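You operate a simulated robot arm through the tools that you are given. There is no shell and no other tool.

The job below is to be done with a simulated robot arm. You get a single attempt, and the scene is never put back.

Task
Screw both ribbed knobs down onto the white slider, the grey one first.
Fine: the slider goes under each knob before it is turned; never run one deeper; the slider ends in the middle.

The check looks at the end state, three seconds after you hand in, the way a careful person would. Anything else that was tipped, shoved, dropped, spilled or broken makes it a failure.

Robot
A 6-joint arm with a two-finger parallel gripper, fixed in place. Base frame: the origin is on the floor under the middle of its stand, x ahead of it, y to its left, z up. Lengths are in m, angles in rad, forces in N, time in s.
With the tool pointing down near the work surface it reaches from about 0.3 to 0.62 m from the base axis. Its first joint turns from -2.007 to 2.007 rad. Payload 3.43 kg.
The tool frame sits at the grasp point between the pads (the TCP): z along the fingers, y along the line on which they close. The tips reach 0.034 m beyond it. Largest opening 0.128 m; finger width 0.024, thickness 0.012; the body of the gripper, 0.048 by 0.13 m, starts 0.096 m behind the TCP.
Orientation is that of the tool frame in the base frame, as a unit quaternion [w, x, y, z]. With the fingers straight down and closing along the base's y, the tool's x points along the base's -x, its y along +y and its z along -z.

Tools
- The arm moves only by the tool jog_arm. Its argument "commands" is a list of rows, each an object of numbers (a shift or turn left out is 0, a gripper value left out holds the last): "wx", "wy", "wz": the turn, a rotation vector about the tool's x, y, z in units of 180 degrees (1.0 is 180 degrees); "x", "y", "z": the shift along the tool's x, y, z in units of 500 mm (1.0 is 500 mm); "claw": the closure in counts, from 0 (fully open) to 255 (shut). In form: [{"wx": .., "wy": .., "wz": .., "x": .., "y": .., "z": .., "claw": ..}, ...]. A call has 1 to 20 rows; each row is the pose to reach, as a shift and turn from the pose commanded when the call began, along the tool's axes at that moment. A call with a number of a shift or a turn outside -1 to 1 is refused whole. Each row takes 0.2 s and may step no farther than 0.05 m and 0.15 rad from the row before; otherwise, or with a gripper value out of range, the whole call is refused. Where a pose cannot be reached the arm comes as near as it can. A force on the tool above 40 N (or 10 N above the force at the start of the call, whichever is more), or a blocked arm, ends the call early, and 0.2 s more pass. Each finger travels about 0.153 m/s and halts on what it meets, pressing with about 24 N; the grip force reading is that of the motor and also rises with nothing between the fingers. The clock runs only during rows and for 0.2 s after the last one: add rows that repeat a pose to give the fingers time. The reply holds the time, the measured pose of the TCP, the force on the tool along the base axes, the opening and the grip force, in the units named above and with some noise, with the torque about the TCP (base axes, N m) and any sound that the robot's microphone picked up.
- Cameras (640 x 400 px; columns grow to the right, rows downward): "scene" is fixed at [0.4004, 0.4997, 1.9922]; the picture's right is [-0.98, 0.21, 0.00], its down [0.11, 0.50, -0.86] and it looks along [-0.18, -0.84, -0.51] (base axes); focal length 316 px, centre (320, 200). "wrist" rides on the gripper at [0.076, -0.011, -0.16] in the tool frame; the picture's right is [0.15, 0.99, 0.00], its down [-0.88, 0.13, -0.46] and it looks along [-0.45, 0.07, 0.89] (tool axes); focal length 234 px, centre (320, 200).
- capture(camera): a new picture of that camera. The clock stands still meanwhile.
- move_column(by): slides the trunk up (or, below 0, down) by that many m; the arm rides with it, the base frame stays. It gives what a move gives, with no picture.
- probe_pixels(camera, pixels): there is no depth. For up to 12 entries [column, row, z] of the newest picture of that camera ("zoom" is the newest enlarged one), the place [x, y] in the base frame at which the ray of that pixel passes the height z, good to about 0.003 m. The clock stands still meanwhile.
- enlarge(camera, box): a new picture of the part [left, top, right, bottom] of that camera's present view, enlarged. The clock stands still meanwhile.
- sign_off(): hands the job in; it is judged then, once.

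Unless the task says otherwise, let go and move clear before handing in.

The tools are called after ">>>" as name(argument=value, ...) on one line, values as JSON. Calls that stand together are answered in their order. jog_arm: Moves the arm, as the interface text tells. Its arguments: {"type":"object","properties":{"commands":{"type":"array","items":{"type":"object","properties":{"wx":{"type":"number"},"wy":{"type":"number"},"wz":{"type":"number"},"x":{"type":"number"},"y":{"type":"number"},"z":{"type":"number"},"claw":{"type":"number"}}}}},"required":["commands"]} The other tools are called the same way: move_column (by) moves the trunk up or down; capture (camera) takes a picture; probe_pixels (camera, pixels) gives the place at which the rays of pixels pass given heights; enlarge (camera, box) takes an enlarged picture of a part of a camera's view; sign_off () hands the job in.

At the start:

```text
time: 0.0
eef_pos: [0.004, -0.307, 1.5121]
tool_rot: [0.0, 0.0, 1.0, 0.0]
contact_force: [0.3, 0.4, -0.3]
torque: [-0.01, -0.01, 0.0]
gripper_width: 0.1279
finger_force: 0.0
trunk travel left (down, up): [-0.99, 0.0]
```

scene: 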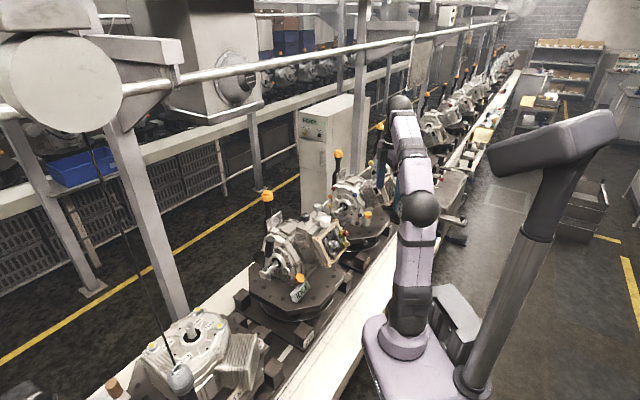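
wrist: 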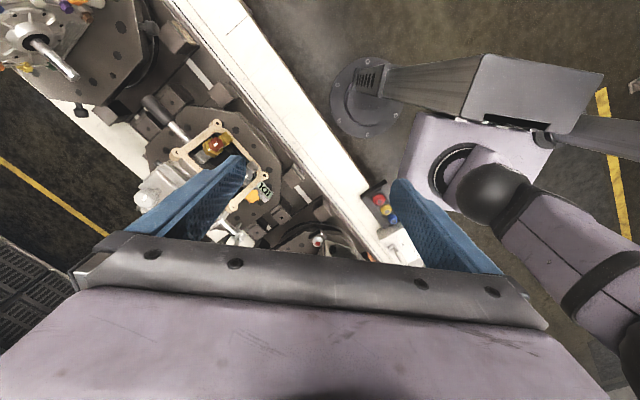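

The opening pictures show a cluttered machine line, and neither the knobs nor the white slider can be picked out yet. I'll take enlarged views to find them.

>>> enlarge(camera="scene", box=[80, 250, 320, 400])

>>> enlarge(camera="scene", box=[220, 150, 460, 300])

>>> enlarge(camera="wrist", box=[120, 80, 440, 280])

```text
2.67 times, centred on (200, 325) of scene
```

zoom: 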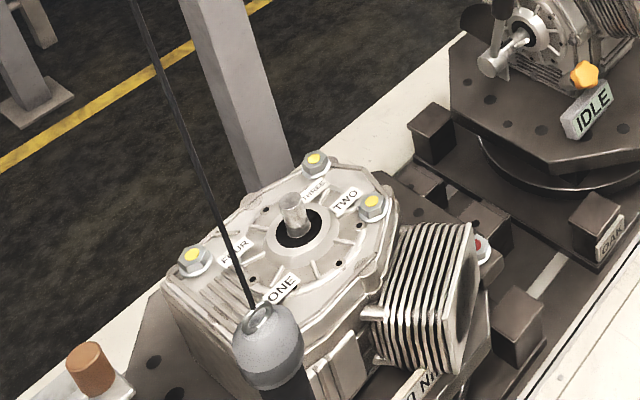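

```text
2.67 times, centred on (340, 225) of scene
```

zoom: 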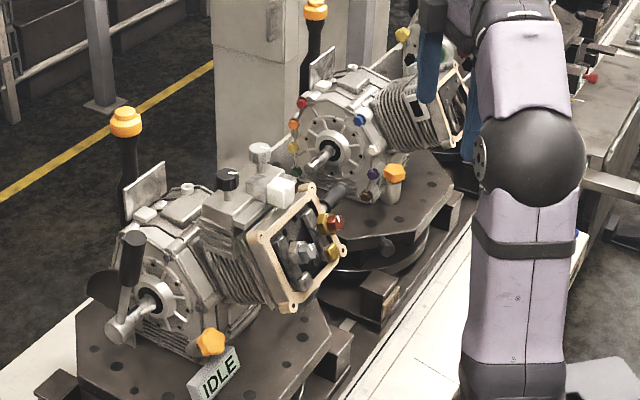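

```text
2.00 times, centred on (280, 180) of wrist
```

zoom: 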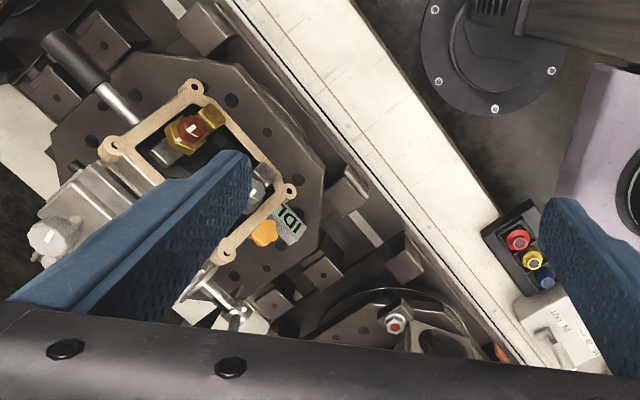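

In the second zoom a black knob at (228,178), a grey one at (260,155) and a white block at (282,188) sit on the block of the middle machine. I'll zoom in closer on that cluster.

>>> enlarge(camera="scene", box=[290, 195, 354, 235])

>>> enlarge(camera="wrist", box=[120, 160, 216, 220])

>>> enlarge(camera="scene", box=[240, 175, 400, 275])

```text
10.00 times, centred on (322, 215) of scene
```

zoom: 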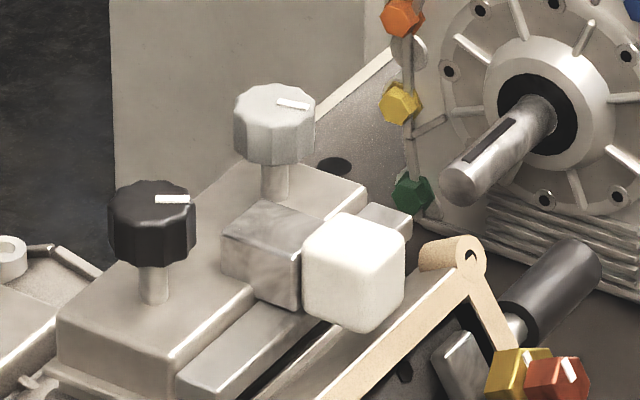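

```text
6.67 times, centred on (168, 190) of wrist
```

zoom: 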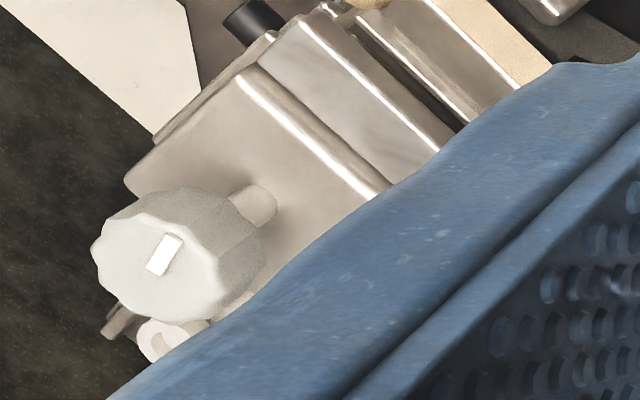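

```text
4.00 times, centred on (320, 225) of scene
```

zoom: 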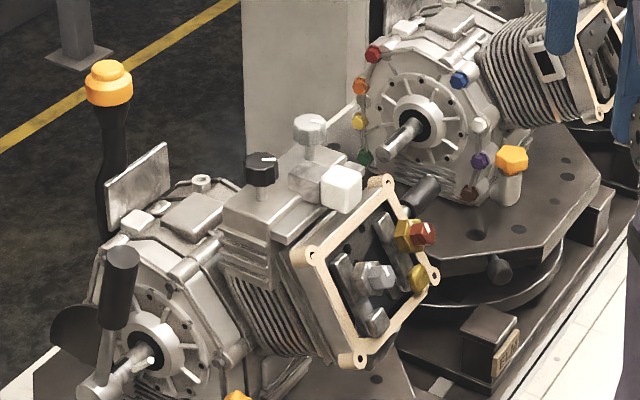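

The cluster is clear now: the black knob at zoom (152,225) and the grey knob at (275,120) stand on stems on a box. The white block at (353,270) sits on a metal carriage on a rail beside them. I'll probe their positions at several heights before moving.

>>> probe_pixels(camera="scene", pixels=[[317.5, 204.5, 1.29], [305.2, 215.5, 1.29], [325.3, 222, 1.26], [317.5, 204.5, 1.27], [305.2, 215.5, 1.27], [268, 195, 1.3], [337, 155, 1.3], [300, 250, 1.15]])

>>> probe_pixels(camera="wrist", pixels=[[147, 198, 1.27], [147, 198, 1.28], [147, 198, 1.29]])

```text
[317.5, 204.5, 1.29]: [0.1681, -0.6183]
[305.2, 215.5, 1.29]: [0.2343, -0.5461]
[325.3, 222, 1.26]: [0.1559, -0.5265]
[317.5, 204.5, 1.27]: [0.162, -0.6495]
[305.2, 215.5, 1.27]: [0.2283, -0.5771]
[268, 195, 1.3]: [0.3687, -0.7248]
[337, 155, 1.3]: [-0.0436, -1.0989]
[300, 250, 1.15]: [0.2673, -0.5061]
```

```text
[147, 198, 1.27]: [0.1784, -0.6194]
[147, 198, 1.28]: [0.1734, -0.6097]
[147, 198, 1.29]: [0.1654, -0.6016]
```

Both views agree: the grey knob is near (0.17,-0.61,1.285) and the black one near (0.23,-0.55). I'll move the wrist camera above them, staying high and well clear, to get a close view.

>>> jog_arm(commands=[{"x": -0.02, "y": -0.08}, {"x": -0.04, "y": -0.16}, {"x": -0.06, "y": -0.24}, {"x": -0.08, "y": -0.32}, {"x": -0.09, "y": -0.4}, {"x": -0.09, "y": -0.46}])

>>> capture(camera="wrist")

>>> capture(camera="scene")

```text
time: 1.4
eef_pos: [0.0512, -0.4549, 1.4473]
tool_rot: [-0.001, 0.0, 1.0, -0.002]
contact_force: [-0.2, 0.1, -0.8]
torque: [-0.01, 0.02, 0.02]
gripper_width: 0.1278
finger_force: 0.0
out of reach, approached as far as the arm can: row 1, 2, 3, 4, 5, 6
trunk travel left (down, up): [-0.99, 0.0]
```

```text
taken
```

wrist: 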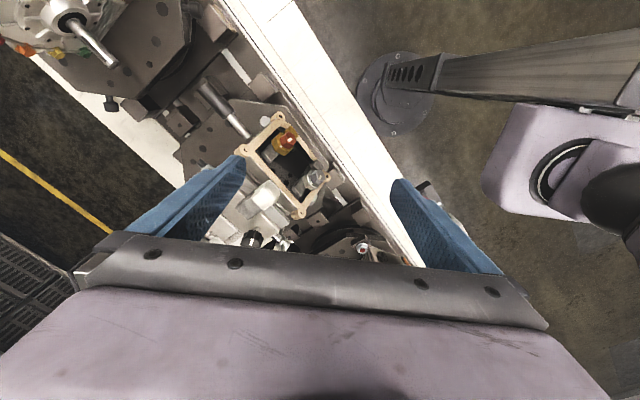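

```text
taken
```

scene: 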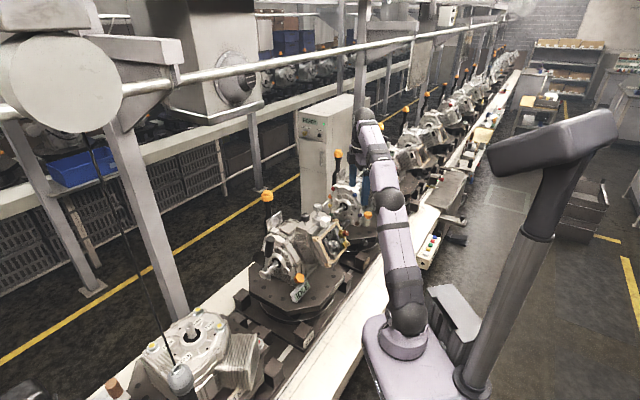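

The arm stopped short at (0.051,-0.455,1.447), so reach shrinks with height. The white block now shows at wrist (263,197) and the black knob at (253,240), so I'll zoom there.

>>> enlarge(camera="wrist", box=[200, 160, 328, 240])

```text
5.00 times, centred on (264, 200) of wrist
```

zoom: 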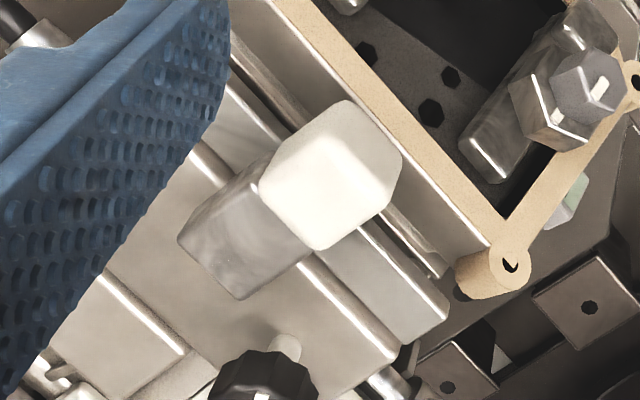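

The zoom shows the white block is the end of a metal carriage that runs along the rail past the knob stems. I'll make a small downward move to learn how the commanded pose carries over after an out-of-reach row.

>>> jog_arm(commands=[{"z": 0.08}, {"z": 0.14}, {"z": 0.14}])

```text
time: 2.2
eef_pos: [0.0492, -0.455, 1.3776]
tool_rot: [0.0, 0.001, 1.0, -0.001]
contact_force: [0.7, 0.2, -1.5]
torque: [0.01, 0.03, 0.0]
gripper_width: 0.1282
finger_force: 0.1
trunk travel left (down, up): [-0.99, 0.0]
```

The pose reference follows the actually reached pose, with a clean 0.07 m drop to z=1.378. Next I'll yaw the tool about 43 degrees to line up with the rail and then tilt it for a side view of the knobs.

>>> jog_arm(commands=[{"wz": 0.047}, {"wz": 0.094}, {"wz": 0.141}, {"wz": 0.188}, {"wz": 0.235}])

>>> capture(camera="wrist")

```text
time: 3.4
eef_pos: [0.0501, -0.4561, 1.377]
tool_rot: [0.0, 0.363, 0.932, -0.001]
contact_force: [-0.1, -0.1, -0.3]
torque: [0.01, -0.01, -0.02]
gripper_width: 0.128
finger_force: 0.1
trunk travel left (down, up): [-0.99, 0.0]
```

```text
taken
```

wrist: 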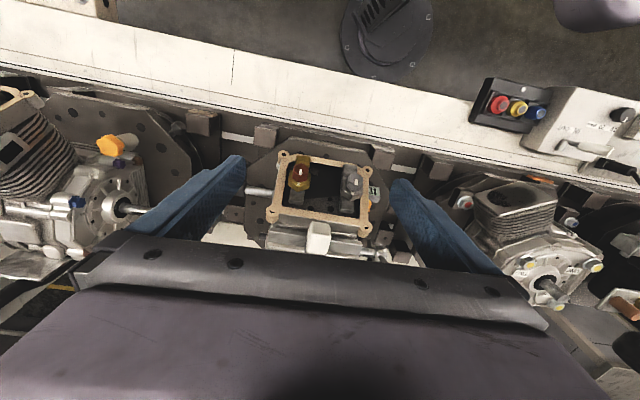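

The rail and frame now line up with the tool axes, with the frame edge running (283,153) to (370,165). The picture is upside down and the gripper hides rows below 240. I'll tilt the tool outward for a low side view.

>>> jog_arm(commands=[{"wy": -0.042}, {"wy": -0.084}, {"wy": -0.126}, {"wy": -0.168}, {"wy": -0.21}])

>>> capture(camera="wrist")

>>> enlarge(camera="wrist", box=[256, 160, 384, 240])

```text
time: 4.6
eef_pos: [0.0503, -0.4553, 1.3769]
tool_rot: [0.303, 0.341, 0.882, -0.117]
contact_force: [0.8, -0.5, -0.4]
torque: [0.0, -0.01, 0.0]
gripper_width: 0.1278
finger_force: 0.1
trunk travel left (down, up): [-0.99, 0.0]
```

```text
taken
```

wrist: 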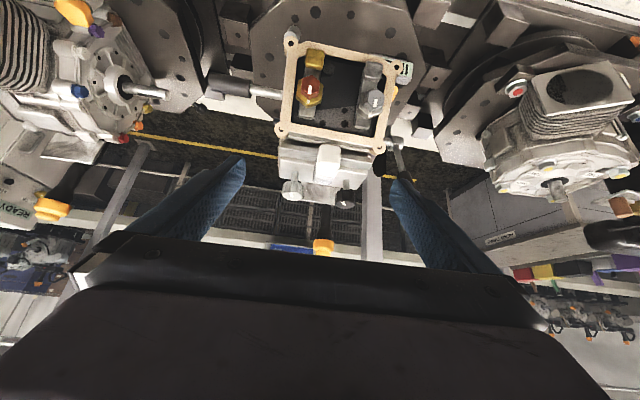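

```text
5.00 times, centred on (320, 200) of wrist
```

zoom: 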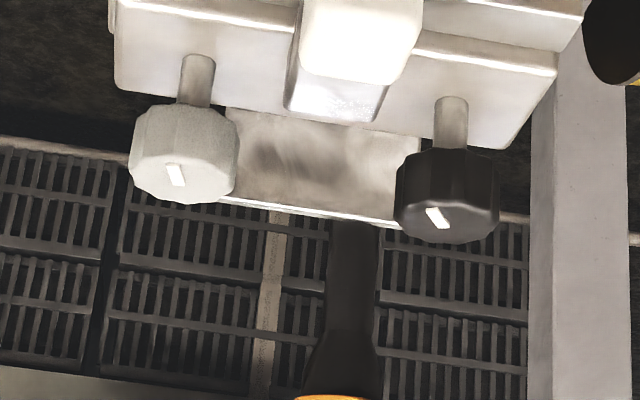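

The view shows the slider midway between the stems, with the grey knob at zoom (183,155) and the black one at (447,195). I still need the gap under each knob, so I'll go lower and tilt further for a near-horizontal look.

>>> jog_arm(commands=[{"x": 0.05, "z": 0.063, "wy": -0.037}, {"x": 0.0986, "z": 0.126, "wy": -0.074}, {"x": 0.0986, "z": 0.126, "wy": -0.111}])

>>> capture(camera="wrist")

>>> capture(camera="scene")

```text
time: 5.4
eef_pos: [0.0825, -0.4689, 1.2987]
tool_rot: [0.45, 0.316, 0.816, -0.176]
contact_force: [0.3, -0.4, -1.2]
torque: [0.02, -0.01, 0.01]
gripper_width: 0.1281
finger_force: 0.1
out of reach, approached as far as the arm can: row 2, 3
trunk travel left (down, up): [-0.99, 0.0]
```

```text
taken
```

wrist: 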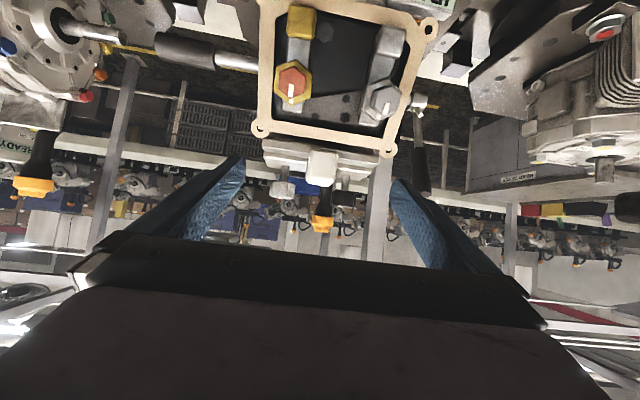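

```text
taken
```

scene: 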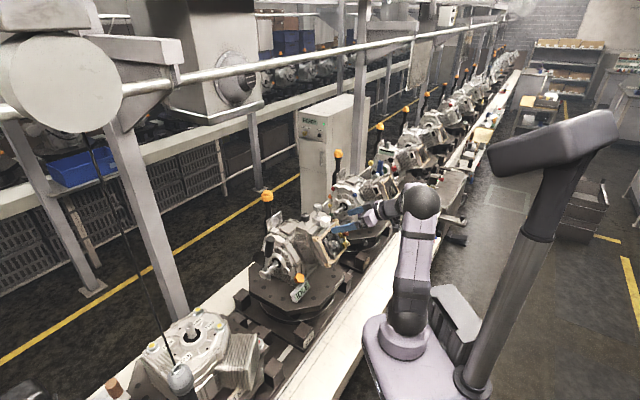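

>>> enlarge(camera="wrist", box=[256, 140, 384, 220])

>>> enlarge(camera="scene", box=[290, 185, 386, 245])

```text
5.00 times, centred on (320, 180) of wrist
```

zoom: 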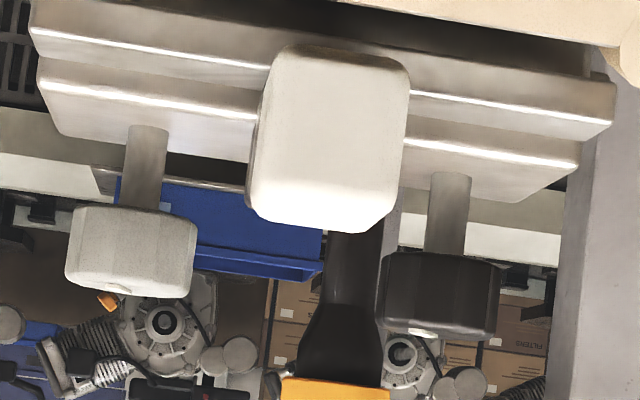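

```text
6.67 times, centred on (338, 215) of scene
```

zoom: 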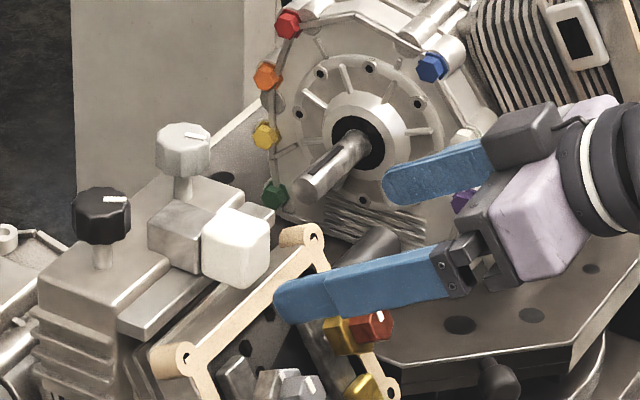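

The low view gives the grey knob at zoom (132,250) and the black one at (440,297). Each has about 25 mm of stem and the carriage top sits roughly 8 mm below the knob undersides. The white block is near (0.157,-0.530,1.257) and the rail runs at about 47 degrees. I'll lift, bring the tool back to vertical and look down on it.

>>> jog_arm(commands=[{"x": -0.05, "z": -0.032}, {"x": -0.1015, "z": -0.0638, "wy": 0.046}, {"x": -0.1015, "z": -0.0638, "wy": 0.092}, {"x": -0.1015, "z": -0.0638, "wy": 0.138}, {"x": -0.1015, "z": -0.0638, "wy": 0.184}, {"x": -0.1015, "z": -0.0638, "wy": 0.23}, {"x": -0.1015, "z": -0.0638, "wy": 0.276}, {"x": -0.1015, "z": -0.0638, "wy": 0.3217}, {"x": -0.1015, "z": -0.0638, "wy": 0.3217}])

>>> capture(camera="wrist")

```text
time: 7.4
eef_pos: [0.0838, -0.4675, 1.3585]
tool_rot: [-0.002, 0.362, 0.932, 0.001]
contact_force: [0.7, 0.4, 1.1]
torque: [0.0, 0.0, 0.01]
gripper_width: 0.1278
finger_force: 0.1
trunk travel left (down, up): [-0.99, 0.0]
```

```text
taken
```

wrist: 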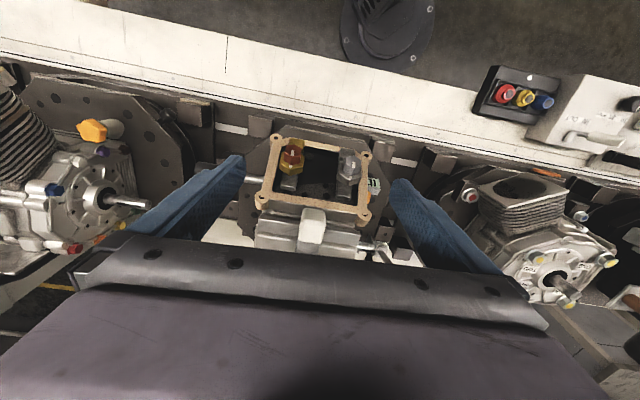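

The tool is vertical again at (0.084,-0.4675,1.3585). I'll move over the white block, partly close the fingers, and look straight down before lowering.

>>> jog_arm(commands=[{"x": -0.08, "y": 0.003}, {"x": -0.16, "y": 0.006, "claw": 110}, {"x": -0.193, "y": 0.0074, "claw": 110}, {"x": -0.193, "y": 0.0074, "z": 0.02, "claw": 110}, {"x": -0.193, "y": 0.0074, "z": 0.02, "claw": 110}])

>>> capture(camera="wrist")

>>> enlarge(camera="wrist", box=[240, 120, 400, 220])

>>> enlarge(camera="scene", box=[280, 175, 376, 235])

```text
time: 8.6
eef_pos: [0.155, -0.5238, 1.3431]
tool_rot: [-0.001, 0.361, 0.932, 0.0]
contact_force: [-1.2, -1.0, -0.6]
torque: [-0.01, -0.02, -0.01]
gripper_width: 0.073
finger_force: 0.0
out of reach, approached as far as the arm can: row 2, 3, 4, 5
trunk travel left (down, up): [-0.99, 0.0]
```

```text
taken
```

wrist: 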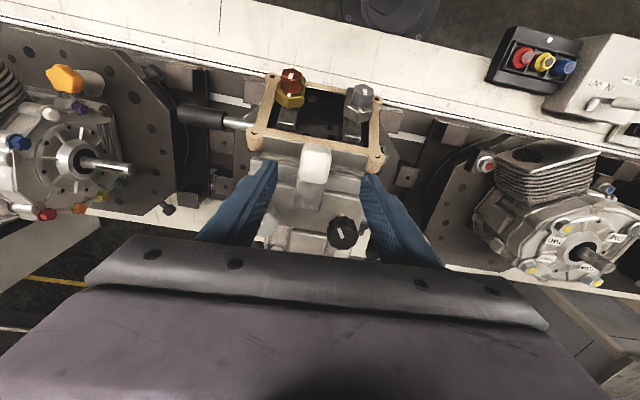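

```text
4.00 times, centred on (320, 170) of wrist
```

zoom: 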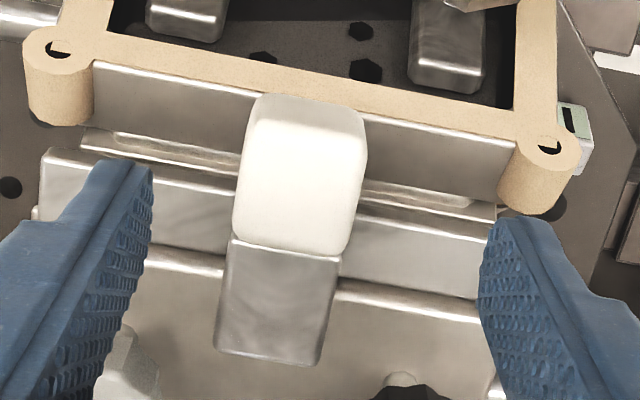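

```text
6.67 times, centred on (328, 205) of scene
```

zoom: 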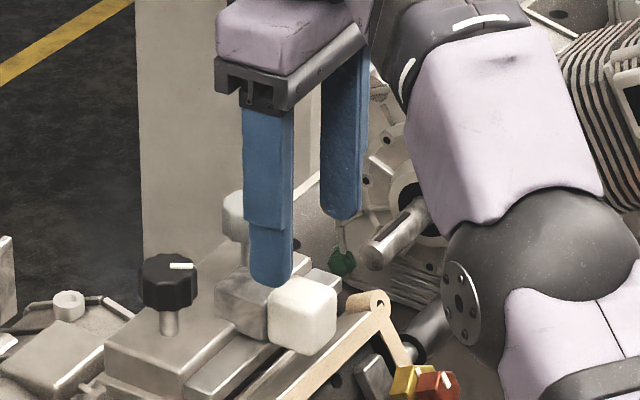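

The arm reports out of reach at this radius with the tool vertical (stopped at r≈0.547, z=1.343), so the knobs further out will need the tool leaned outward. That lean keeps the finger pads vertical. First I'll measure the slider and box edges from this top view.

>>> probe_pixels(camera="wrist", pixels=[[300, 165, 1.27], [330.5, 165, 1.27], [313, 182, 1.275], [317.5, 144.3, 1.245], [293.5, 208, 1.262], [318, 211.5, 1.262], [320, 190, 1.262], [298.5, 179, 1.262], [341.5, 217, 1.245], [299, 187, 1.245]])

>>> enlarge(camera="wrist", box=[270, 170, 366, 230])

```text
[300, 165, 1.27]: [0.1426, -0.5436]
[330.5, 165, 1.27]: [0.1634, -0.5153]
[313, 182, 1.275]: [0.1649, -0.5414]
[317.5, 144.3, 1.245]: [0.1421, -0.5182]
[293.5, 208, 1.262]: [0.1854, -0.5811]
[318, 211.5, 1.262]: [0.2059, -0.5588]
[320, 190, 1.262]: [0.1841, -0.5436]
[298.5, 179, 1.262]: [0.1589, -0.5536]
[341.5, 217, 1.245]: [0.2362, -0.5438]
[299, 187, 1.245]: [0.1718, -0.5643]
```

```text
6.67 times, centred on (318, 200) of wrist
```

zoom: 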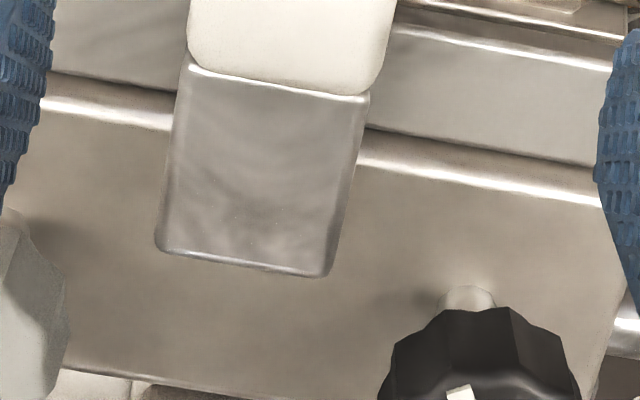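

The slider measures about 35 mm wide at the handle and sits midway, with the carriage edge passing just in front of the stems. I'll lean the tool outward 30 degrees above the white block and check the view.

>>> jog_arm(commands=[{"wy": -0.042, "x": 0.007, "y": -0.006}, {"wy": -0.084, "x": 0.0143, "y": -0.012}, {"wy": -0.126, "x": 0.0143, "y": -0.012}, {"wy": -0.1667, "x": 0.0143, "y": -0.012, "z": 0.016}, {"wy": -0.1667, "x": 0.0143, "y": -0.012, "z": 0.016}])

>>> capture(camera="wrist")

>>> enlarge(camera="wrist", box=[240, 130, 400, 230])

```text
time: 9.8
eef_pos: [0.147, -0.5232, 1.3351]
tool_rot: [0.242, 0.348, 0.901, -0.094]
contact_force: [-0.2, 0.3, -0.5]
torque: [-0.03, 0.03, -0.01]
gripper_width: 0.0729
finger_force: 0.1
trunk travel left (down, up): [-0.99, 0.0]
```

```text
taken
```

wrist: 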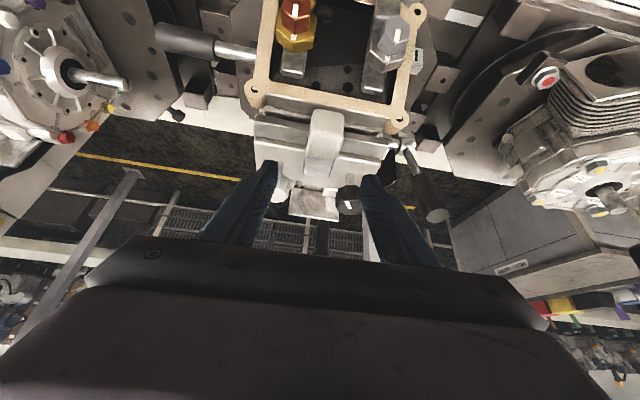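

```text
4.00 times, centred on (320, 180) of wrist
```

zoom: 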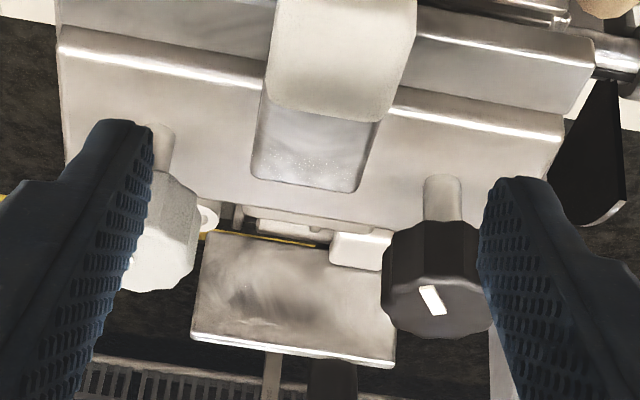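

Tilted at 30 degrees the arm reaches without trouble, and both knobs and the slider are visible between the fingers in the zoom. I'll narrow the opening to about 55 mm and lower the fingers to straddle the white block.

>>> jog_arm(commands=[{"claw": 145}, {"claw": 145, "x": 0.013, "z": 0.022}, {"claw": 145, "x": 0.026, "z": 0.044}, {"claw": 145, "x": 0.039, "y": -0.001, "z": 0.066}, {"claw": 145, "x": 0.0514, "y": -0.002, "z": 0.0854}, {"claw": 145, "x": 0.0514, "y": -0.002, "z": 0.0854}])

>>> capture(camera="wrist")

>>> enlarge(camera="wrist", box=[240, 130, 400, 230])

>>> enlarge(camera="scene", box=[280, 175, 376, 235])

```text
time: 11.2
eef_pos: [0.1428, -0.5229, 1.2844]
tool_rot: [0.241, 0.349, 0.901, -0.093]
contact_force: [-0.9, 0.7, -0.2]
torque: [0.0, -0.02, -0.01]
gripper_width: 0.0552
finger_force: 0.0
trunk travel left (down, up): [-0.99, 0.0]
```

```text
taken
```

wrist: 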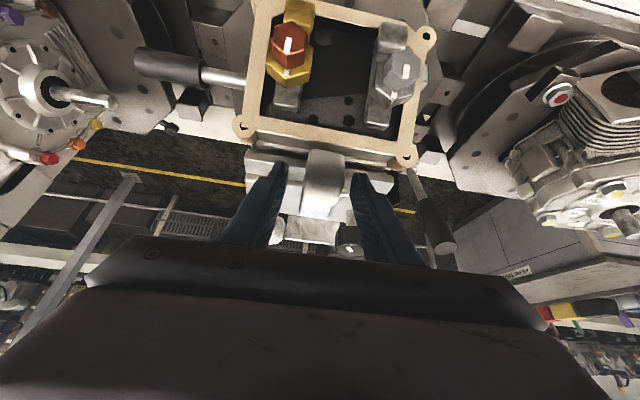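

```text
4.00 times, centred on (320, 180) of wrist
```

zoom: 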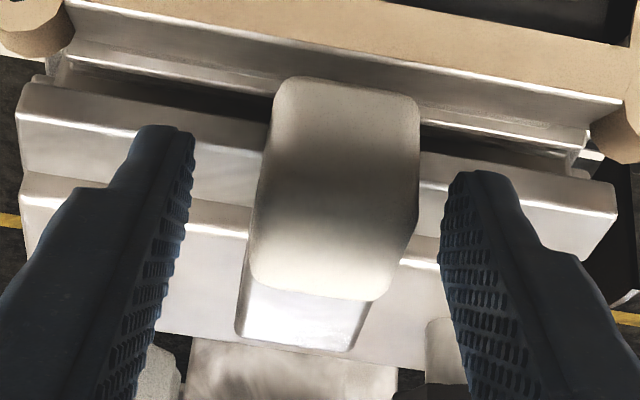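

```text
6.67 times, centred on (328, 205) of scene
```

zoom: 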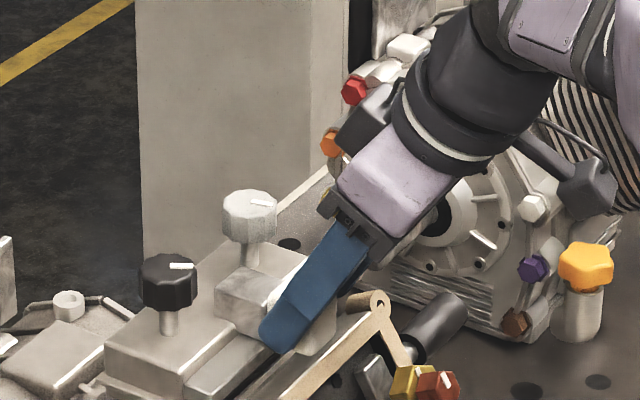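

The fingers straddle the white block in the zoom (inner faces near columns 190 and 445) and read no contact force. I'll close on it to get its exact width and centre.

>>> jog_arm(commands=[{"claw": 180}, {"claw": 195}, {"claw": 205}, {"claw": 205}])

>>> enlarge(camera="wrist", box=[240, 130, 400, 230])

```text
time: 12.2
eef_pos: [0.1426, -0.5228, 1.2841]
tool_rot: [0.241, 0.35, 0.9, -0.094]
contact_force: [-0.3, 0.3, -1.9]
torque: [-0.16, 0.3, -1.59]
gripper_width: 0.0323
finger_force: 44.9
trunk travel left (down, up): [-0.99, 0.0]
```

```text
4.00 times, centred on (320, 180) of wrist
```

zoom: 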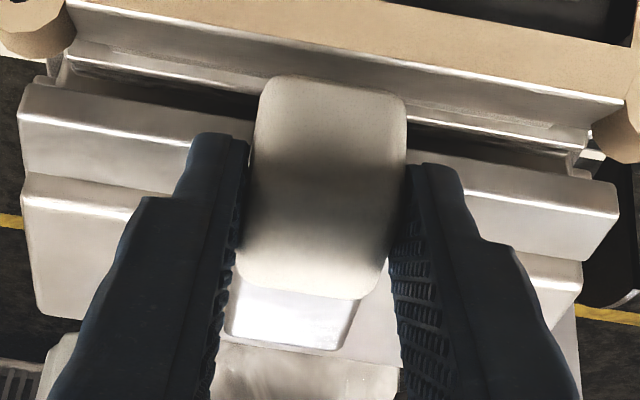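

The grip reads 32.3 mm wide, but there is -1.6 N·m of twist about vertical, so my yaw is slightly off the block's faces. I'll loosen, turn 1.5 degrees clockwise and re-grip to find the true rail direction.

>>> jog_arm(commands=[{"claw": 165}, {"claw": 165}, {"claw": 165, "wx": 0.0042, "wz": 0.0072}, {"claw": 195, "wx": 0.0042, "wz": 0.0072}, {"claw": 205, "wx": 0.0042, "wz": 0.0072}, {"claw": 205, "wx": 0.0042, "wz": 0.0072}])

```text
time: 13.6
eef_pos: [0.1437, -0.523, 1.2845]
tool_rot: [0.239, 0.362, 0.896, -0.096]
contact_force: [-0.4, 1.0, -0.4]
torque: [-0.12, 0.16, -1.3]
gripper_width: 0.0316
finger_force: 45.3
trunk travel left (down, up): [-0.99, 0.0]
```

The width dropped to 31.6 mm and the twist to -1.3 N·m, so that was the right direction. I'll repeat with another 2.5 degrees.

>>> jog_arm(commands=[{"claw": 165}, {"claw": 165}, {"claw": 165, "wx": 0.007, "wz": 0.012}, {"claw": 195, "wx": 0.007, "wz": 0.012}, {"claw": 205, "wx": 0.007, "wz": 0.012}, {"claw": 205, "wx": 0.007, "wz": 0.012}])

```text
time: 15.0
eef_pos: [0.1443, -0.5221, 1.2852]
tool_rot: [0.237, 0.379, 0.889, -0.102]
contact_force: [-0.6, -0.9, 2.4]
torque: [0.14, 0.1, 1.39]
gripper_width: 0.0316
finger_force: 45.1
trunk travel left (down, up): [-0.99, 0.0]
```

The twist flipped to +1.39 N·m at equal width, so the block's faces lie halfway: the rail direction is 45.0 degrees. I'll back off 1.2 degrees, loosen to about 40 mm and push the slider toward the grey knob.

>>> jog_arm(commands=[{"claw": 175}, {"claw": 175, "wx": -0.0033, "wz": -0.0058}, {"claw": 175, "wx": -0.0033, "wz": -0.0058, "y": -0.015}, {"claw": 175, "wx": -0.0033, "wz": -0.0058, "y": -0.035, "x": -0.0006}, {"claw": 175, "wx": -0.0033, "wz": -0.0058, "y": -0.055, "x": -0.001, "z": 0.0006}, {"claw": 175, "wx": -0.0033, "wz": -0.0058, "y": -0.075, "x": -0.0014, "z": 0.0008}, {"claw": 175, "wx": -0.0033, "wz": -0.0058, "y": -0.0922, "x": -0.0017, "z": 0.001}, {"claw": 175, "wx": -0.0033, "wz": -0.0058, "y": -0.0922, "x": -0.0017, "z": 0.001}])

>>> capture(camera="wrist")

>>> enlarge(camera="wrist", box=[240, 130, 400, 230])

>>> enlarge(camera="scene", box=[280, 175, 376, 235])

```text
time: 16.8
eef_pos: [0.1118, -0.554, 1.2831]
tool_rot: [0.237, 0.37, 0.893, -0.099]
contact_force: [0.1, 0.7, 0.2]
torque: [-0.01, 0.0, 0.01]
gripper_width: 0.0405
finger_force: 0.2
trunk travel left (down, up): [-0.99, 0.0]
```

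```text
taken
```

wrist: 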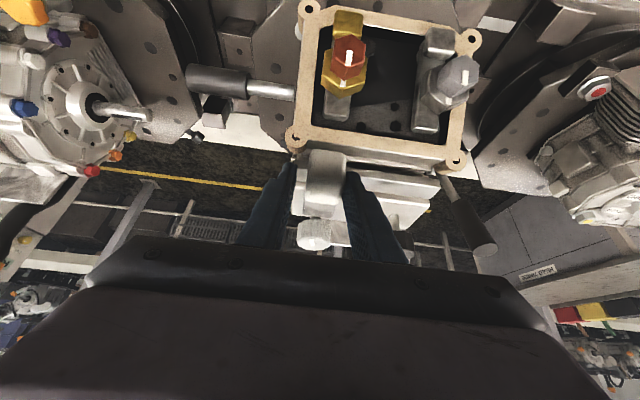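

```text
4.00 times, centred on (320, 180) of wrist
```

zoom: 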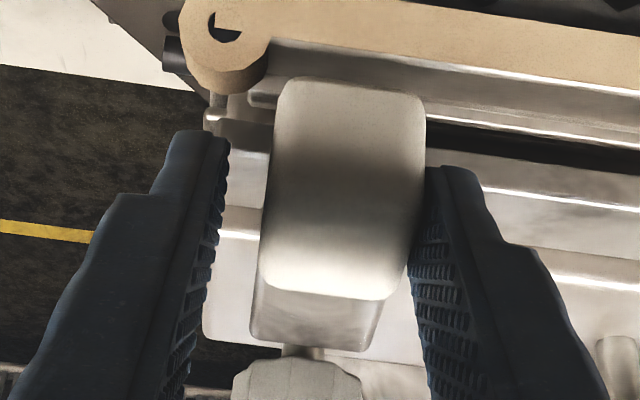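

```text
6.67 times, centred on (328, 205) of scene
```

zoom: 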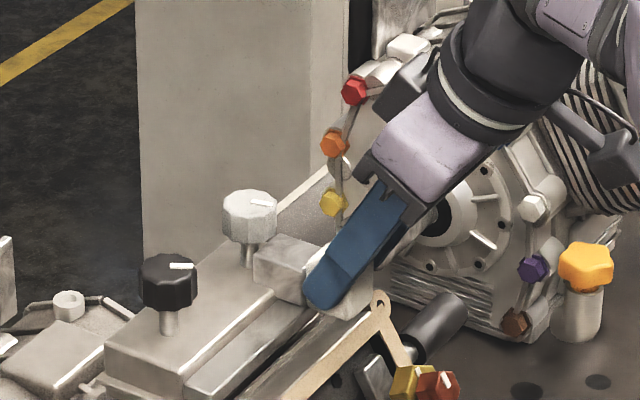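

The slider followed cleanly with no force: stem at zoom (302,352) and carriage centre agree within 1 mm, so it is now under the grey knob. I'll lift off, move over the grey knob and open the fingers to about 60 mm.

>>> jog_arm(commands=[{"x": -0.0273, "z": -0.0478}, {"x": -0.0546, "z": -0.0955}, {"x": -0.0546, "z": -0.0955, "claw": 135}, {"x": -0.0962, "y": 0.003, "z": -0.0717, "claw": 135}, {"x": -0.1379, "y": 0.006, "z": -0.0478, "claw": 135}, {"x": -0.1796, "y": 0.0084, "z": -0.024, "claw": 135}, {"x": -0.1796, "y": 0.0084, "z": -0.024, "claw": 135}])

>>> capture(camera="wrist")

>>> enlarge(camera="wrist", box=[240, 130, 400, 230])

>>> enlarge(camera="scene", box=[280, 175, 376, 235])

```text
time: 18.4
eef_pos: [0.1659, -0.6035, 1.3401]
tool_rot: [0.238, 0.371, 0.892, -0.099]
contact_force: [-0.6, 0.2, -0.4]
torque: [-0.01, 0.0, 0.0]
gripper_width: 0.0603
finger_force: 0.1
trunk travel left (down, up): [-0.99, 0.0]
```

```text
taken
```

wrist: 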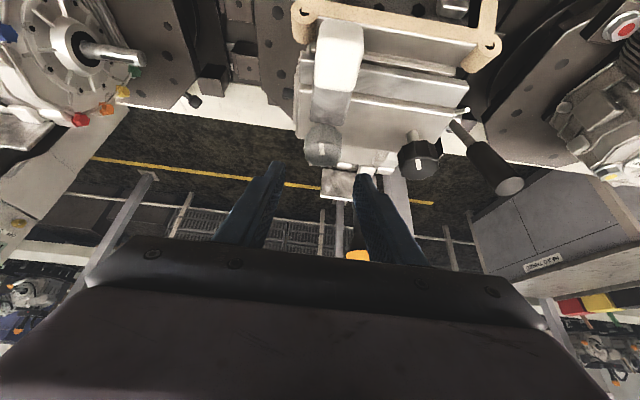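

```text
4.00 times, centred on (320, 180) of wrist
```

zoom: 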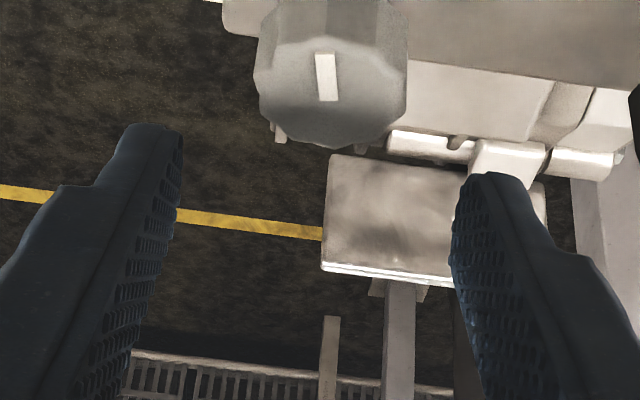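

```text
6.67 times, centred on (328, 205) of scene
```

zoom: 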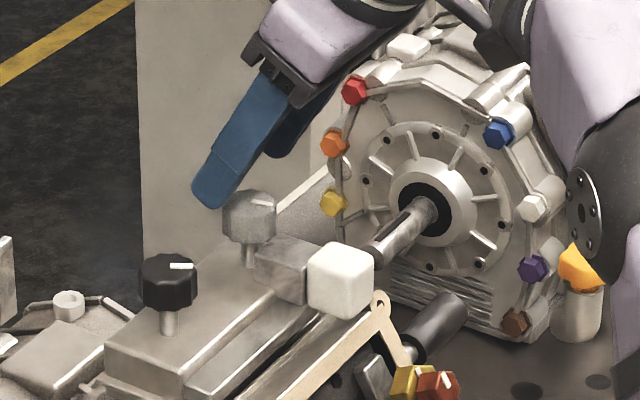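

The grey knob is at zoom (330,90) with its white mark at (326,77), just inboard of the fingertips. I'll zoom once more to fix its centre before lowering.

>>> enlarge(camera="wrist", box=[272, 110, 368, 170])

>>> probe_pixels(camera="wrist", pixels=[[322.5, 153, 1.293], [322.5, 153, 1.288], [304, 150, 1.293], [341.5, 150, 1.293], [322, 166, 1.293], [323, 138, 1.293]])

```text
6.67 times, centred on (320, 140) of wrist
```

zoom: 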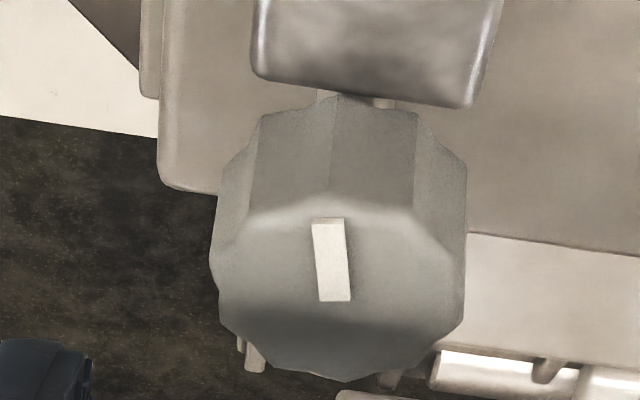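

```text
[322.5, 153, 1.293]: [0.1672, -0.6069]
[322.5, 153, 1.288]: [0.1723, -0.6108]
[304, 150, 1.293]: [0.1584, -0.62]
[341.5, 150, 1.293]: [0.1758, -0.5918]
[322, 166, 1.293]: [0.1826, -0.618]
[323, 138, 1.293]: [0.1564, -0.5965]
```

I'd like a firmer height for the knob top, so I'll use the white mark as a common feature. It's at wrist (321.65,149), and I'll zoom the scene camera on it.

>>> enlarge(camera="scene", box=[299, 195, 331, 215])

>>> probe_pixels(camera="wrist", pixels=[[321.65, 149, 1.28], [321.65, 149, 1.285], [321.65, 149, 1.29], [321.65, 149, 1.295], [322.9, 153.8, 1.285], [322.9, 153.8, 1.29], [322.9, 153.8, 1.295]])

```text
16.00 times, centred on (315, 205) of scene
```

zoom: 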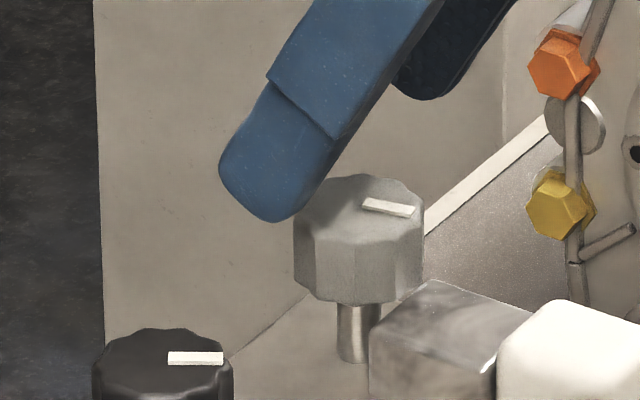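

```text
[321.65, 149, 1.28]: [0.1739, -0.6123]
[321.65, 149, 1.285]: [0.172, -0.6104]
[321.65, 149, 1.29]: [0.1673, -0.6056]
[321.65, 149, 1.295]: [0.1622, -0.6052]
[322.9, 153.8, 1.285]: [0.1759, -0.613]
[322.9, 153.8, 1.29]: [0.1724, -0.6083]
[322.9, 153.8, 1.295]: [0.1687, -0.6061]
```

>>> probe_pixels(camera="scene", pixels=[[319.25, 205.5, 1.28], [319.25, 205.5, 1.285], [319.25, 205.5, 1.29], [319.25, 205.5, 1.295], [317.4, 205.5, 1.285], [317.4, 205.5, 1.29], [317.4, 205.5, 1.295], [304.8, 214.9, 1.285], [304.8, 214.9, 1.29], [304.8, 214.9, 1.295]])

```text
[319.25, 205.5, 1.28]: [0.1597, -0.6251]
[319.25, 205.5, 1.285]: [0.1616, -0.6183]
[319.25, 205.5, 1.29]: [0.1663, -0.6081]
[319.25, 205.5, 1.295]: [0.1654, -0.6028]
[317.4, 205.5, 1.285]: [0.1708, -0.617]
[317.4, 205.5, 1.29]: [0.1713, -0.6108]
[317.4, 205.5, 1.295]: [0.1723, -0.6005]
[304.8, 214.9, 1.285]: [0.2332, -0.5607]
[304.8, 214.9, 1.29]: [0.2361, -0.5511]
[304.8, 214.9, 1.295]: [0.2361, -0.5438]
```

Both cameras agree at z≈1.291 for the knob top, with the axis at (0.1715,-0.609). I'll lower the open fingers around the grey knob, keeping the tips a few millimetres above the carriage.

>>> jog_arm(commands=[{"x": 0.01, "z": 0.016}, {"x": 0.0207, "z": 0.0317}, {"x": 0.031, "z": 0.0475}, {"x": 0.0414, "z": 0.0634}, {"x": 0.0414, "z": 0.0634}])

>>> capture(camera="wrist")

>>> enlarge(camera="wrist", box=[256, 140, 384, 220])

>>> enlarge(camera="scene", box=[296, 187, 344, 217])

```text
time: 19.6
eef_pos: [0.1636, -0.6027, 1.3025]
tool_rot: [0.238, 0.371, 0.892, -0.099]
contact_force: [-0.3, -0.5, 0.2]
torque: [-0.03, -0.01, 0.02]
gripper_width: 0.0602
finger_force: 0.0
trunk travel left (down, up): [-0.99, 0.0]
```

```text
taken
```

wrist: 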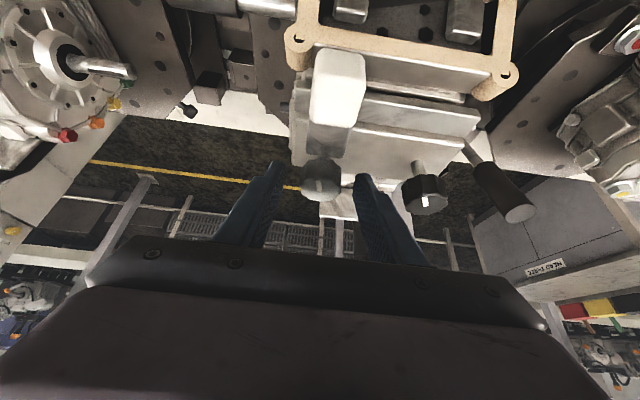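

```text
5.00 times, centred on (320, 180) of wrist
```

zoom: 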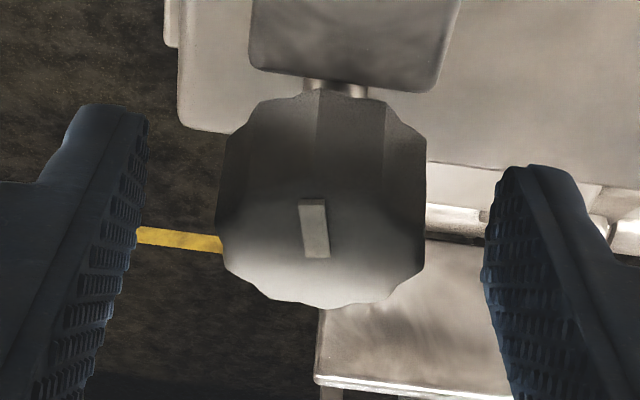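

```text
13.33 times, centred on (320, 202) of scene
```

zoom: 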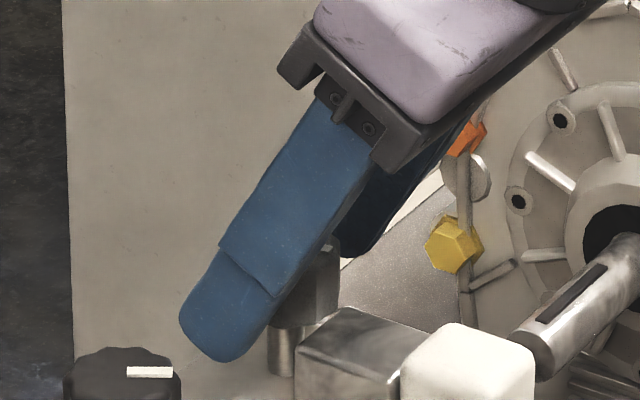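

The knob sits centred between the pads in the zoom (pads at columns 140 and 490, knob 215–425) with no contact. I'll swing the tool 25 degrees counter-clockwise about the knob for a longer stroke, then close gently on the ribs.

>>> jog_arm(commands=[{"wx": -0.01736, "wz": -0.03007, "x": -0.0001, "y": -0.0002, "z": 0.0001}, {"wx": -0.03472, "wz": -0.06014, "x": -0.0004, "y": -0.0023, "z": 0.0002}, {"wx": -0.05208, "wz": -0.09021, "x": -0.0009, "y": -0.0044, "z": 0.0005}, {"wx": -0.06944, "wz": -0.12028, "x": -0.0016, "y": -0.0064, "z": 0.0009}, {"wx": -0.06944, "wz": -0.12028, "x": -0.0016, "y": -0.0064, "z": 0.0009}])

>>> enlarge(camera="wrist", box=[256, 140, 384, 220])

```text
time: 20.8
eef_pos: [0.1621, -0.6041, 1.3013]
tool_rot: [0.253, 0.169, 0.951, -0.045]
contact_force: [-0.9, -0.3, 0.5]
torque: [0.0, 0.01, -0.01]
gripper_width: 0.0603
finger_force: 0.0
trunk travel left (down, up): [-0.99, 0.0]
```

```text
5.00 times, centred on (320, 180) of wrist
```

zoom: 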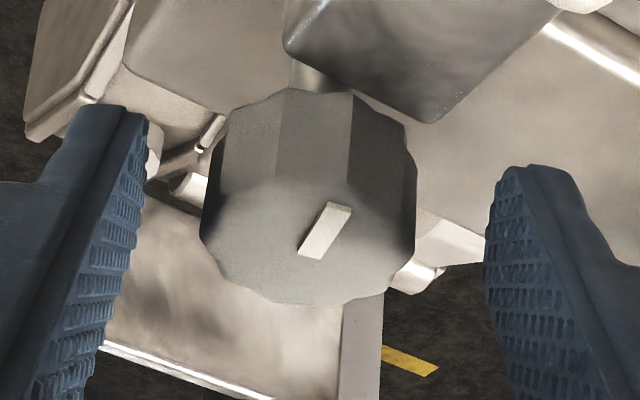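

Aligned within about 1 mm (knob centre column 309 against 315 for the pads). I'll close on the grey knob and read the forces.

>>> jog_arm(commands=[{"claw": 165}, {"claw": 185}, {"claw": 200}, {"claw": 200}])

>>> enlarge(camera="wrist", box=[256, 140, 384, 220])

```text
time: 21.8
eef_pos: [0.1615, -0.6061, 1.3019]
tool_rot: [0.254, 0.17, 0.951, -0.046]
contact_force: [-0.6, -3.2, 1.0]
torque: [0.04, 0.09, -0.07]
gripper_width: 0.0323
finger_force: 45.1
trunk travel left (down, up): [-0.99, 0.0]
```

```text
5.00 times, centred on (320, 180) of wrist
```

zoom: 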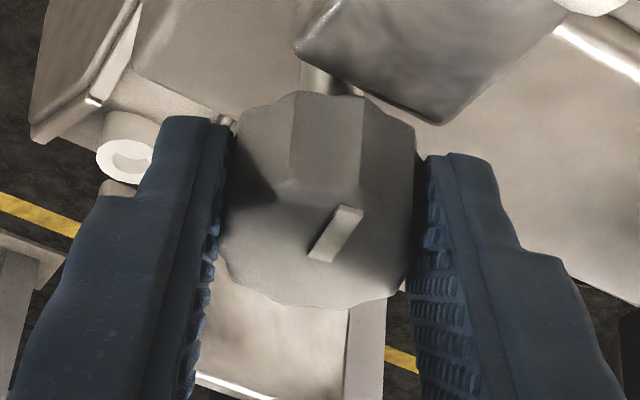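

Gripped at 32.3 mm with only 3 N of side force, which puts the knob axis at (0.171,-0.6095). I'll turn it 30 degrees clockwise as a test and watch the torque and the white mark.

>>> jog_arm(commands=[{"y": -0.003, "claw": 200}, {"wx": 0.02083, "wz": 0.03608, "x": -0.0002, "y": -0.0004, "z": 0.0001}, {"wx": 0.04167, "wz": 0.07217, "x": -0.0006, "y": 0.0022, "z": 0.0003}, {"wx": 0.0625, "wz": 0.10825, "x": -0.0013, "y": 0.0047, "z": 0.0008}, {"wx": 0.08333, "wz": 0.14434, "x": -0.0023, "y": 0.007, "z": 0.0013}])

>>> enlarge(camera="wrist", box=[256, 140, 384, 220])

>>> enlarge(camera="scene", box=[296, 187, 344, 217])

```text
time: 23.0
eef_pos: [0.1642, -0.6016, 1.3019]
tool_rot: [0.233, 0.41, 0.875, -0.109]
contact_force: [-2.9, 4.5, -6.2]
torque: [-0.09, 0.0, 0.04]
gripper_width: 0.0322
finger_force: 44.8
trunk travel left (down, up): [-0.99, 0.0]
```

```text
5.00 times, centred on (320, 180) of wrist
```

zoom: 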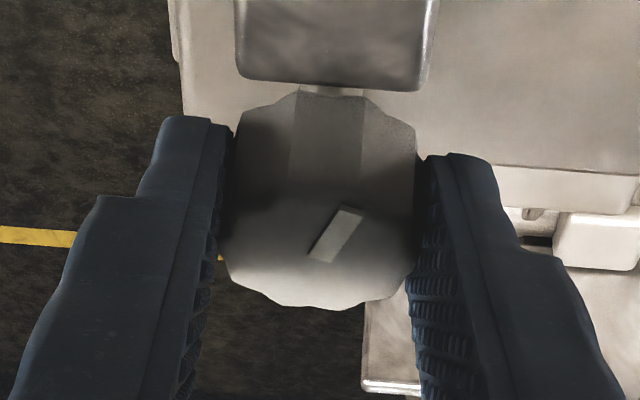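

```text
13.33 times, centred on (320, 202) of scene
```

zoom: 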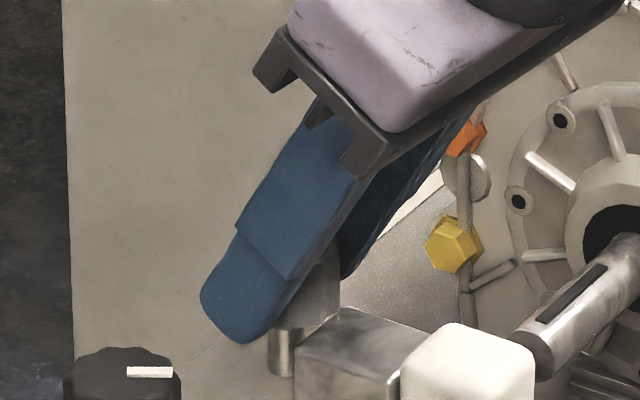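

The mark stayed fixed relative to the fingers, so the knob turned with them. The downward pull of about 6 N shows it is screwing down on a right-hand thread. I'll continue clockwise another 67 degrees.

>>> jog_arm(commands=[{"wx": 0.02083, "wz": 0.03608, "x": -0.0001, "y": 0.0026, "z": 0.0001}, {"wx": 0.04167, "wz": 0.07217, "x": -0.0006, "y": 0.0052, "z": 0.0003}, {"wx": 0.0625, "wz": 0.10825, "x": -0.0013, "y": 0.0077, "z": 0.0008}, {"wx": 0.08333, "wz": 0.14434, "x": -0.0023, "y": 0.01, "z": 0.0013}, {"wx": 0.10417, "wz": 0.18042, "x": -0.0036, "y": 0.0122, "z": 0.0021}, {"wx": 0.125, "wz": 0.21651, "x": -0.0051, "y": 0.0141, "z": 0.0029}, {"wx": 0.14583, "wz": 0.25259, "x": -0.0068, "y": 0.0159, "z": 0.0039}, {"wx": 0.16667, "wz": 0.28868, "x": -0.0087, "y": 0.0173, "z": 0.005}, {"wx": 0.1875, "wz": 0.32476, "x": -0.0107, "y": 0.0185, "z": 0.0062}])

>>> enlarge(camera="wrist", box=[256, 140, 384, 220])

>>> enlarge(camera="scene", box=[296, 187, 344, 217])

```text
time: 25.0
eef_pos: [0.1772, -0.6006, 1.301]
tool_rot: [0.131, 0.827, 0.5, -0.221]
contact_force: [1.3, 6.8, -14.6]
torque: [0.69, -0.31, -0.02]
gripper_width: 0.0324
finger_force: 44.8
trunk travel left (down, up): [-0.99, 0.0]
```

```text
5.00 times, centred on (320, 180) of wrist
```

zoom: 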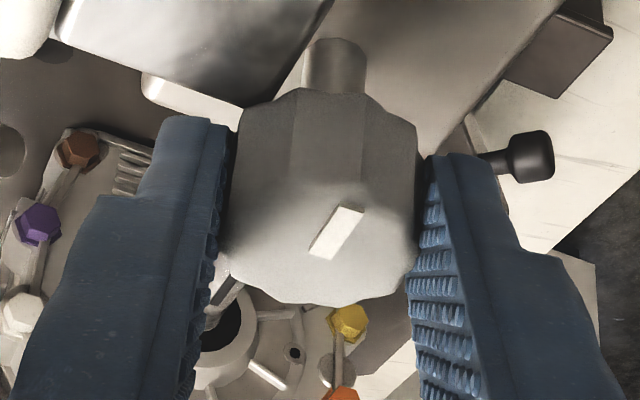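

```text
13.33 times, centred on (320, 202) of scene
```

zoom: 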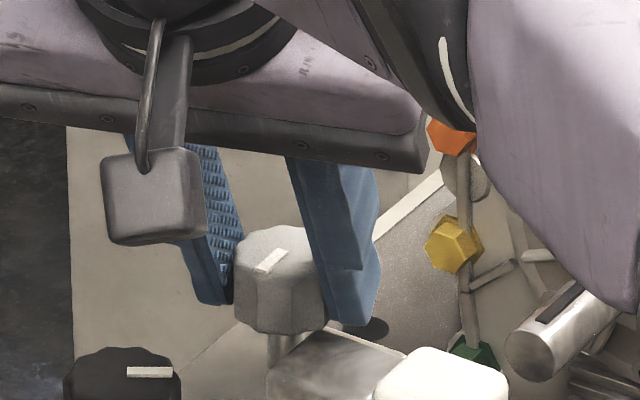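

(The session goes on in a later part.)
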